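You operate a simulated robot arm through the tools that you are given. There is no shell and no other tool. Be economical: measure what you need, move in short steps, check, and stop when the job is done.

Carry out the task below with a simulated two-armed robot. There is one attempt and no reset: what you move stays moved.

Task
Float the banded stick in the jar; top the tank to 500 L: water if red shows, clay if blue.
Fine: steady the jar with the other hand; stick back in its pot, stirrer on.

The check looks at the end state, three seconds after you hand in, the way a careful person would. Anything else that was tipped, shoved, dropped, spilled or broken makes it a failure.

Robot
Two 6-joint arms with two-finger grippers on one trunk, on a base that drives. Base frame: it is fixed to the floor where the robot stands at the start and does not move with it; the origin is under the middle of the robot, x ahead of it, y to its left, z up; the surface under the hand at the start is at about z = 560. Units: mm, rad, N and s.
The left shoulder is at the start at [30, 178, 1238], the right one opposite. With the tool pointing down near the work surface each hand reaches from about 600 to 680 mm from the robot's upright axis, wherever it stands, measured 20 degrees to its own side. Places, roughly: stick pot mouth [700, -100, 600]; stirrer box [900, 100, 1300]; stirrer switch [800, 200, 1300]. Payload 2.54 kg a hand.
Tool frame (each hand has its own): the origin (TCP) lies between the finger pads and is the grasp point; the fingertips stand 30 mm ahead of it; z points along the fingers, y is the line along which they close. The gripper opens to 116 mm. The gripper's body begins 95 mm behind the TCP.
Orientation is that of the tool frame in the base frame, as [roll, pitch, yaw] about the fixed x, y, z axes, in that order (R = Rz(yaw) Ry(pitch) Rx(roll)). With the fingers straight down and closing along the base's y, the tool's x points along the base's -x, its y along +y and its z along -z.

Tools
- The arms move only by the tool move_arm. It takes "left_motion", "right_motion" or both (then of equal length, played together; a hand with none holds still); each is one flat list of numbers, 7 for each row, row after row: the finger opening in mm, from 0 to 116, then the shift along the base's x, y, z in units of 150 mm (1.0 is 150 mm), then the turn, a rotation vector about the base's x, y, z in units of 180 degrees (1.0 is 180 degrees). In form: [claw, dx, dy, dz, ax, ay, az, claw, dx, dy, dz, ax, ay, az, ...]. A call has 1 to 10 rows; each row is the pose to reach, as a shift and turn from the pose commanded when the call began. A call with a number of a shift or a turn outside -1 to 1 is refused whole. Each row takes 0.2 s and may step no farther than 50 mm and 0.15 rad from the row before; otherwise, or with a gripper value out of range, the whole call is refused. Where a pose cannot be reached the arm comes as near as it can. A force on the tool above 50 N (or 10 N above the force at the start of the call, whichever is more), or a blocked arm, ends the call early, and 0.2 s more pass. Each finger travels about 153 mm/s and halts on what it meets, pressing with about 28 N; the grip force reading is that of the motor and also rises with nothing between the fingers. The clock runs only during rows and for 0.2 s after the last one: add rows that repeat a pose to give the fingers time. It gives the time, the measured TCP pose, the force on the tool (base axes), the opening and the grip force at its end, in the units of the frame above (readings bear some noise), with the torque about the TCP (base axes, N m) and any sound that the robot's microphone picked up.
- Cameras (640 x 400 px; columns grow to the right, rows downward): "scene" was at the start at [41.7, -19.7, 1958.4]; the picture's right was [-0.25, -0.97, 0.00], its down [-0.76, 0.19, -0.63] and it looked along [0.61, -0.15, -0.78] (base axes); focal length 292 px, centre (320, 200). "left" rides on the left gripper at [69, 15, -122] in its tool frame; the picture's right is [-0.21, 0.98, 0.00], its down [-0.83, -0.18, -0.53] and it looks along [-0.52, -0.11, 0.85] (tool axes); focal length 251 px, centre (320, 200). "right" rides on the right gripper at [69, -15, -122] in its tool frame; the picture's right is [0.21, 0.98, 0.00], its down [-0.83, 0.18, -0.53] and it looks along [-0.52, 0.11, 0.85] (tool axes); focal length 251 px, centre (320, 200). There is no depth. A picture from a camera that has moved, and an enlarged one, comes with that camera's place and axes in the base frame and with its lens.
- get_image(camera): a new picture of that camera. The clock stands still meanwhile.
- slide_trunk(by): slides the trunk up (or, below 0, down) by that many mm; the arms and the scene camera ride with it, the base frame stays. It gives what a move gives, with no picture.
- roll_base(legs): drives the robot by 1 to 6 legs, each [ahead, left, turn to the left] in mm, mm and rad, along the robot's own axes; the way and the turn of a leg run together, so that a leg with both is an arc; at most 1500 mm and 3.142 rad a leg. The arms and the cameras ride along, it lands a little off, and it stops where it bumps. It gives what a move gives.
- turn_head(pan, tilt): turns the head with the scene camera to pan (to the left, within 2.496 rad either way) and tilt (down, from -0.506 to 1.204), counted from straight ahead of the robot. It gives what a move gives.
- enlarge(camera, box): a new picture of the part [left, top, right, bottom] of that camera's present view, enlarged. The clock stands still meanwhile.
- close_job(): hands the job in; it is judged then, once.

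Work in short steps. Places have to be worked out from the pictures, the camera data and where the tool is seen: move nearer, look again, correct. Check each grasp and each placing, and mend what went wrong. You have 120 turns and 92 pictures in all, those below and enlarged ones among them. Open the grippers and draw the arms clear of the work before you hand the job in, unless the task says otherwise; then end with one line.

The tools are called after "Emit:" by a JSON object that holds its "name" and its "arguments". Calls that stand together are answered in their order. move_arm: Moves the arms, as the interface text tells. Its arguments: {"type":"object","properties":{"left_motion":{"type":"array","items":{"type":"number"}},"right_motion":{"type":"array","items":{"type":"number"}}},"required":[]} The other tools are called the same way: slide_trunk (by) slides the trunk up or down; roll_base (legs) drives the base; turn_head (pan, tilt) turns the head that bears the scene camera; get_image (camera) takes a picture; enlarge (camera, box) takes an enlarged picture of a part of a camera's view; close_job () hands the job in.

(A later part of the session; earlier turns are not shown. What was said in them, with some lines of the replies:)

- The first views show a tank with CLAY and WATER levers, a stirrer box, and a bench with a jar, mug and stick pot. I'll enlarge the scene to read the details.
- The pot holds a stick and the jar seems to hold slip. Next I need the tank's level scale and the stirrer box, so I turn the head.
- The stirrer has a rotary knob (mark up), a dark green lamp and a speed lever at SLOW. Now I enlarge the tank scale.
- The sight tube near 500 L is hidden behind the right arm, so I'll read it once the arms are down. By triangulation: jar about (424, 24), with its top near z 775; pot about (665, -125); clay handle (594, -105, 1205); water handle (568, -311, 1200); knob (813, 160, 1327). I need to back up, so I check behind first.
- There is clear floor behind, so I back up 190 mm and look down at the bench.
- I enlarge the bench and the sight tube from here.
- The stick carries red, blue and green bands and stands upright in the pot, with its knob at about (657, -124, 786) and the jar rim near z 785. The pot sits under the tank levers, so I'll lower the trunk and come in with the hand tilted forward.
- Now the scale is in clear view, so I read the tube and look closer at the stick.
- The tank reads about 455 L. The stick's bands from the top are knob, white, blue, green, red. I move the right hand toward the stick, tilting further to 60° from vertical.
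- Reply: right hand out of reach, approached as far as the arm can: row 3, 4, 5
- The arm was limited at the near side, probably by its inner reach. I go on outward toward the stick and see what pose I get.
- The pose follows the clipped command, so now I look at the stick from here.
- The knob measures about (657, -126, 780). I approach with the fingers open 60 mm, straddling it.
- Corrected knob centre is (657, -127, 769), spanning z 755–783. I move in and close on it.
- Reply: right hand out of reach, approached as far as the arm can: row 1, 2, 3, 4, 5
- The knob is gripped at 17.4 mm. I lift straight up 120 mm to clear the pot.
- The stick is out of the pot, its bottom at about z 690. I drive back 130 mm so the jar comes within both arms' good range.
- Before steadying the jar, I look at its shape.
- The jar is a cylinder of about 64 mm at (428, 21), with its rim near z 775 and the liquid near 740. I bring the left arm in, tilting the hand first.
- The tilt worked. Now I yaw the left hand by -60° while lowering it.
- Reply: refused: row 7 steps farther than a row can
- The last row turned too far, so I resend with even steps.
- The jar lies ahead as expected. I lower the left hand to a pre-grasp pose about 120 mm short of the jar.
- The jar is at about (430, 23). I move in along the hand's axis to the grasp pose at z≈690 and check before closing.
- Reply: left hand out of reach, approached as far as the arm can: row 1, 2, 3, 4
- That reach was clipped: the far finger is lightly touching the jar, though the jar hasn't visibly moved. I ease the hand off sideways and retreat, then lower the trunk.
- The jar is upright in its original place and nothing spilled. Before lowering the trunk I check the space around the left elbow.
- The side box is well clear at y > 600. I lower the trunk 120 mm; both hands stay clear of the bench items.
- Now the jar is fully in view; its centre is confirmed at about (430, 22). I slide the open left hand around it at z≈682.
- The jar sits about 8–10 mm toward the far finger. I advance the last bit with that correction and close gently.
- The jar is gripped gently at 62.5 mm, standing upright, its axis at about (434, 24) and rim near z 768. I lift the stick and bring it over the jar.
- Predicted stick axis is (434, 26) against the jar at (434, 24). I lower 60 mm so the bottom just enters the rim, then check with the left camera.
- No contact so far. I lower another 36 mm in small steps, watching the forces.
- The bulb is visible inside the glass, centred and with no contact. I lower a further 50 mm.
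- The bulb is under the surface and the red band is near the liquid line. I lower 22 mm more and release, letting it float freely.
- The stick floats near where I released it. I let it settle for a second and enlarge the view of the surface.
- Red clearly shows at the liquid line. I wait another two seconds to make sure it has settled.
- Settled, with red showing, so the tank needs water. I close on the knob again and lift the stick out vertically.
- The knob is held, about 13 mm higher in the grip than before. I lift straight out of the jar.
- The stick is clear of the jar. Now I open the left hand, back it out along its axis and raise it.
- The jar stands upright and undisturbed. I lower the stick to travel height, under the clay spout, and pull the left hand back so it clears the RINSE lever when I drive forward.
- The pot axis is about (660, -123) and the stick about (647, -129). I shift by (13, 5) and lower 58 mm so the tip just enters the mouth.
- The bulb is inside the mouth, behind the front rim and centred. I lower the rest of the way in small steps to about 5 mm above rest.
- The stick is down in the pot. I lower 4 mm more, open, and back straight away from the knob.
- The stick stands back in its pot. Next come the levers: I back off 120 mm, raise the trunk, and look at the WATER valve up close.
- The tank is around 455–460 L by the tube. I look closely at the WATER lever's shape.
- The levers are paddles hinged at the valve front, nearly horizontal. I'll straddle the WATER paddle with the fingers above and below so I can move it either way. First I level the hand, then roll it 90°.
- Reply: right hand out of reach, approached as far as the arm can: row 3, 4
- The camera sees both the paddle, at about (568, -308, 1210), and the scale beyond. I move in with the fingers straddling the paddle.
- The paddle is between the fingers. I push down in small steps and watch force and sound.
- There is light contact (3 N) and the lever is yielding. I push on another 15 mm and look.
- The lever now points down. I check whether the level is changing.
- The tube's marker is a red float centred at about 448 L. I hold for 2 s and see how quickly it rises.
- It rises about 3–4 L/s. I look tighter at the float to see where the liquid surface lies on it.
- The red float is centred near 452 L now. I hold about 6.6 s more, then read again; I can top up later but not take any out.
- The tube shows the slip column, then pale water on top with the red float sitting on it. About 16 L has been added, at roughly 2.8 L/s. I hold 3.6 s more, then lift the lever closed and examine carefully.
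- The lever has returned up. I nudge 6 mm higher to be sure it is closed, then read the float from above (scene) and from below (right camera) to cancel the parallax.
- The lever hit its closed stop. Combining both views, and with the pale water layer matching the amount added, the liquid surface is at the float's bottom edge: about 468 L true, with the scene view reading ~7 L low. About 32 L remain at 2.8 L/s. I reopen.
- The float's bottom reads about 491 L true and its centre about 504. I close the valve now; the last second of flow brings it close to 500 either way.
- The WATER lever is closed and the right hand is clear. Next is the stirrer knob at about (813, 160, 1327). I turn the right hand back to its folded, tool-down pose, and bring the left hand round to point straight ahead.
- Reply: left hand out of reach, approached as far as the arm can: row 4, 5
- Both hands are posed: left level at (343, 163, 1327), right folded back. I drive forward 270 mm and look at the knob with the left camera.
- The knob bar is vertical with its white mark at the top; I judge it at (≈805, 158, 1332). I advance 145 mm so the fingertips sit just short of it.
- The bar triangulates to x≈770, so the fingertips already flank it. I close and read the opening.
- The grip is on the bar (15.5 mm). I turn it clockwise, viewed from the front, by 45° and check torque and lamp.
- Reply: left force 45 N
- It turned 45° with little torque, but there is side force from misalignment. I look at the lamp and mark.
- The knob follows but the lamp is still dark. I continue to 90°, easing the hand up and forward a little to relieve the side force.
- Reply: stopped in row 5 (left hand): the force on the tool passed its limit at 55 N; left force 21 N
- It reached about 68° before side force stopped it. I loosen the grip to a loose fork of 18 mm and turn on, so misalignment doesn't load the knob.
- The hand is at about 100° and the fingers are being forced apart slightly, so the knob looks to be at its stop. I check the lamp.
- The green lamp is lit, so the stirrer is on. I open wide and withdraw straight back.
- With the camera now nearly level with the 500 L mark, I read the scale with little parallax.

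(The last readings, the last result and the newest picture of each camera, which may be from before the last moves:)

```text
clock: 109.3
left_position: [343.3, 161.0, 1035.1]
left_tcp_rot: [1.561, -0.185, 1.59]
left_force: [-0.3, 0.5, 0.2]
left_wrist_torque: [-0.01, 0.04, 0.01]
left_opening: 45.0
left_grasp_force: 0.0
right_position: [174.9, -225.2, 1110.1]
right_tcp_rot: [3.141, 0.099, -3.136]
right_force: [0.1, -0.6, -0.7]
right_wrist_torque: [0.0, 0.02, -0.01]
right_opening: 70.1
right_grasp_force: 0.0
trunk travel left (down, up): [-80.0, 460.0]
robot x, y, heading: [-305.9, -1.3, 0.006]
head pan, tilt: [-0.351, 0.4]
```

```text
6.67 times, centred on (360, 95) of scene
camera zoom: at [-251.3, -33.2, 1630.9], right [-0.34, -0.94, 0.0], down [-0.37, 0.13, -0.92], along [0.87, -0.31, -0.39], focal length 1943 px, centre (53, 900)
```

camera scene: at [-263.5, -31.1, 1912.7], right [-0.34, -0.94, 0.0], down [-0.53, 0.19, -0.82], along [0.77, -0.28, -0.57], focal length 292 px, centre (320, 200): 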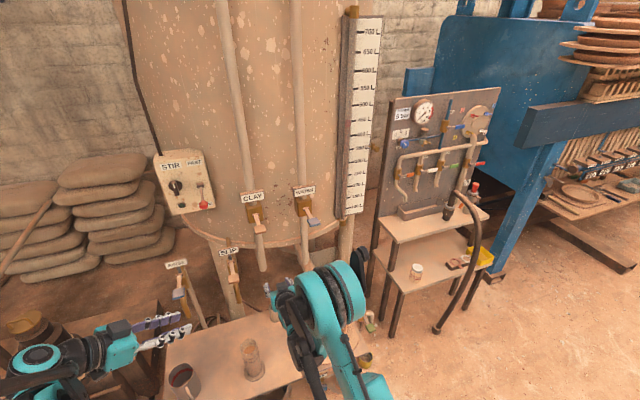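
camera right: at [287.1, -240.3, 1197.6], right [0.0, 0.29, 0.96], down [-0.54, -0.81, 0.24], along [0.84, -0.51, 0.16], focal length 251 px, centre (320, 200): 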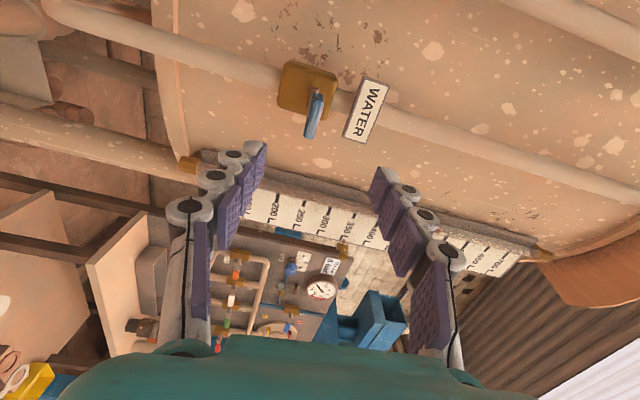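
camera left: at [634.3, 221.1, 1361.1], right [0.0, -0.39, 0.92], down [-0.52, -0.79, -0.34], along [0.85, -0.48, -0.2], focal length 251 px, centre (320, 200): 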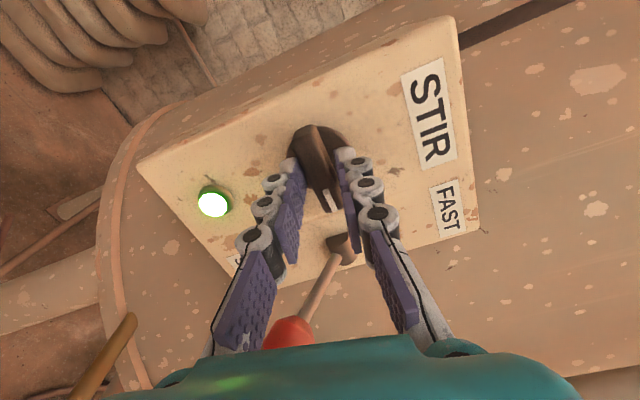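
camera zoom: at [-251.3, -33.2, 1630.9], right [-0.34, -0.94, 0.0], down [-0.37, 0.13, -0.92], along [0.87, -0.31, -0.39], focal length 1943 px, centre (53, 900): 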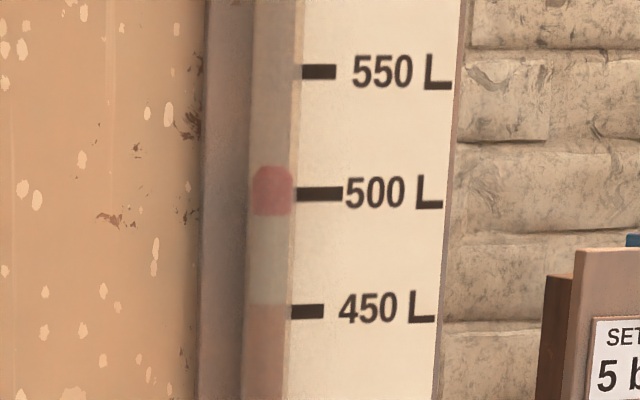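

The float is centred on the 500 L mark, the stirrer is on and the valve is closed. I open the grippers fully and take a last look at the bench.

Emit:
{"name": "move_arm", "arguments": {"left_motion": [110, 0, 0, 0.1, 0, 0, 0, 110, 0, 0, 0.2, 0, 0, 0, 110, 0, 0, 0.2, 0, 0, 0], "right_motion": [110, 0, 0, 0, 0, 0, 0, 110, 0, 0, 0, 0, 0, 0, 110, 0, 0, 0, 0, 0, 0]}}

Emit:
{"name": "turn_head", "arguments": {"pan": -0.1, "tilt": 0.6}}

Emit:
{"name": "get_image", "arguments": {"camera": "scene"}}

```text
clock: 110.1
left_position: [344.2, 158.8, 1064.5]
left_tcp_rot: [1.563, -0.186, 1.589]
left_force: [-0.2, 0.0, 0.4]
left_wrist_torque: [0.02, -0.01, 0.0]
left_opening: 109.7
left_grasp_force: 0.0
right_position: [173.0, -225.3, 1109.7]
right_tcp_rot: [3.14, 0.097, -3.136]
right_force: [-0.2, 0.7, 0.0]
right_wrist_torque: [0.01, -0.02, -0.02]
right_opening: 109.9
right_grasp_force: 0.0
trunk travel left (down, up): [-80.0, 460.0]
robot x, y, heading: [-305.5, -0.1, 0.004]
head pan, tilt: [-0.351, 0.4]
```

```text
clock: 110.9
left_position: [344.7, 158.8, 1065.1]
left_tcp_rot: [1.561, -0.187, 1.588]
left_force: [1.4, 0.4, -0.1]
left_wrist_torque: [0.02, -0.03, -0.02]
left_opening: 110.1
left_grasp_force: 0.2
right_position: [174.2, -225.2, 1109.7]
right_tcp_rot: [3.14, 0.097, -3.137]
right_force: [0.5, 0.9, -0.9]
right_wrist_torque: [0.01, -0.02, 0.03]
right_opening: 110.3
right_grasp_force: 0.1
trunk travel left (down, up): [-80.0, 460.0]
robot x, y, heading: [-312.5, -1.7, 0.005]
head pan, tilt: [-0.099, 0.6]
```

```text
1 pictures are left
camera scene: at [-250.4, -10.2, 1612.8], right [-0.1, -1.0, 0.0], down [-0.56, 0.05, -0.83], along [0.82, -0.08, -0.56], focal length 292 px, centre (320, 200)
```

scene: 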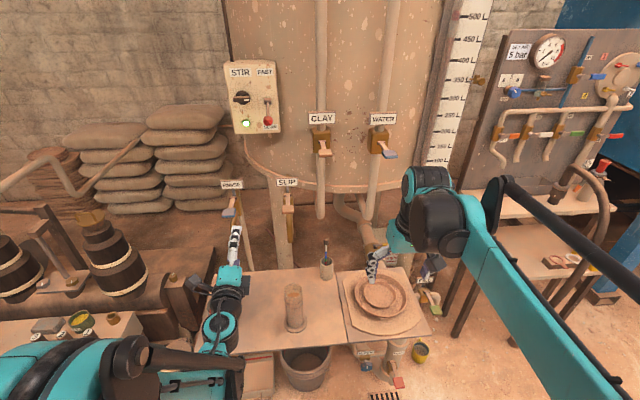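

The stick is in its pot, the jar upright, the lamp green and both hands clear, so I hand the job in.

Emit:
{"name": "close_job", "arguments": {}}

```text
The job is handed in.
```

The stick floated with red showing, so I topped the tank with water to about 500 L (float centre about 502 L, its lower edge about 491 L). The valve is closed, the stick is back in its pot and the stirrer is on; the jar was held for the float and stands upright, though a finger had briefly tilted it earlier, with no spill seen.
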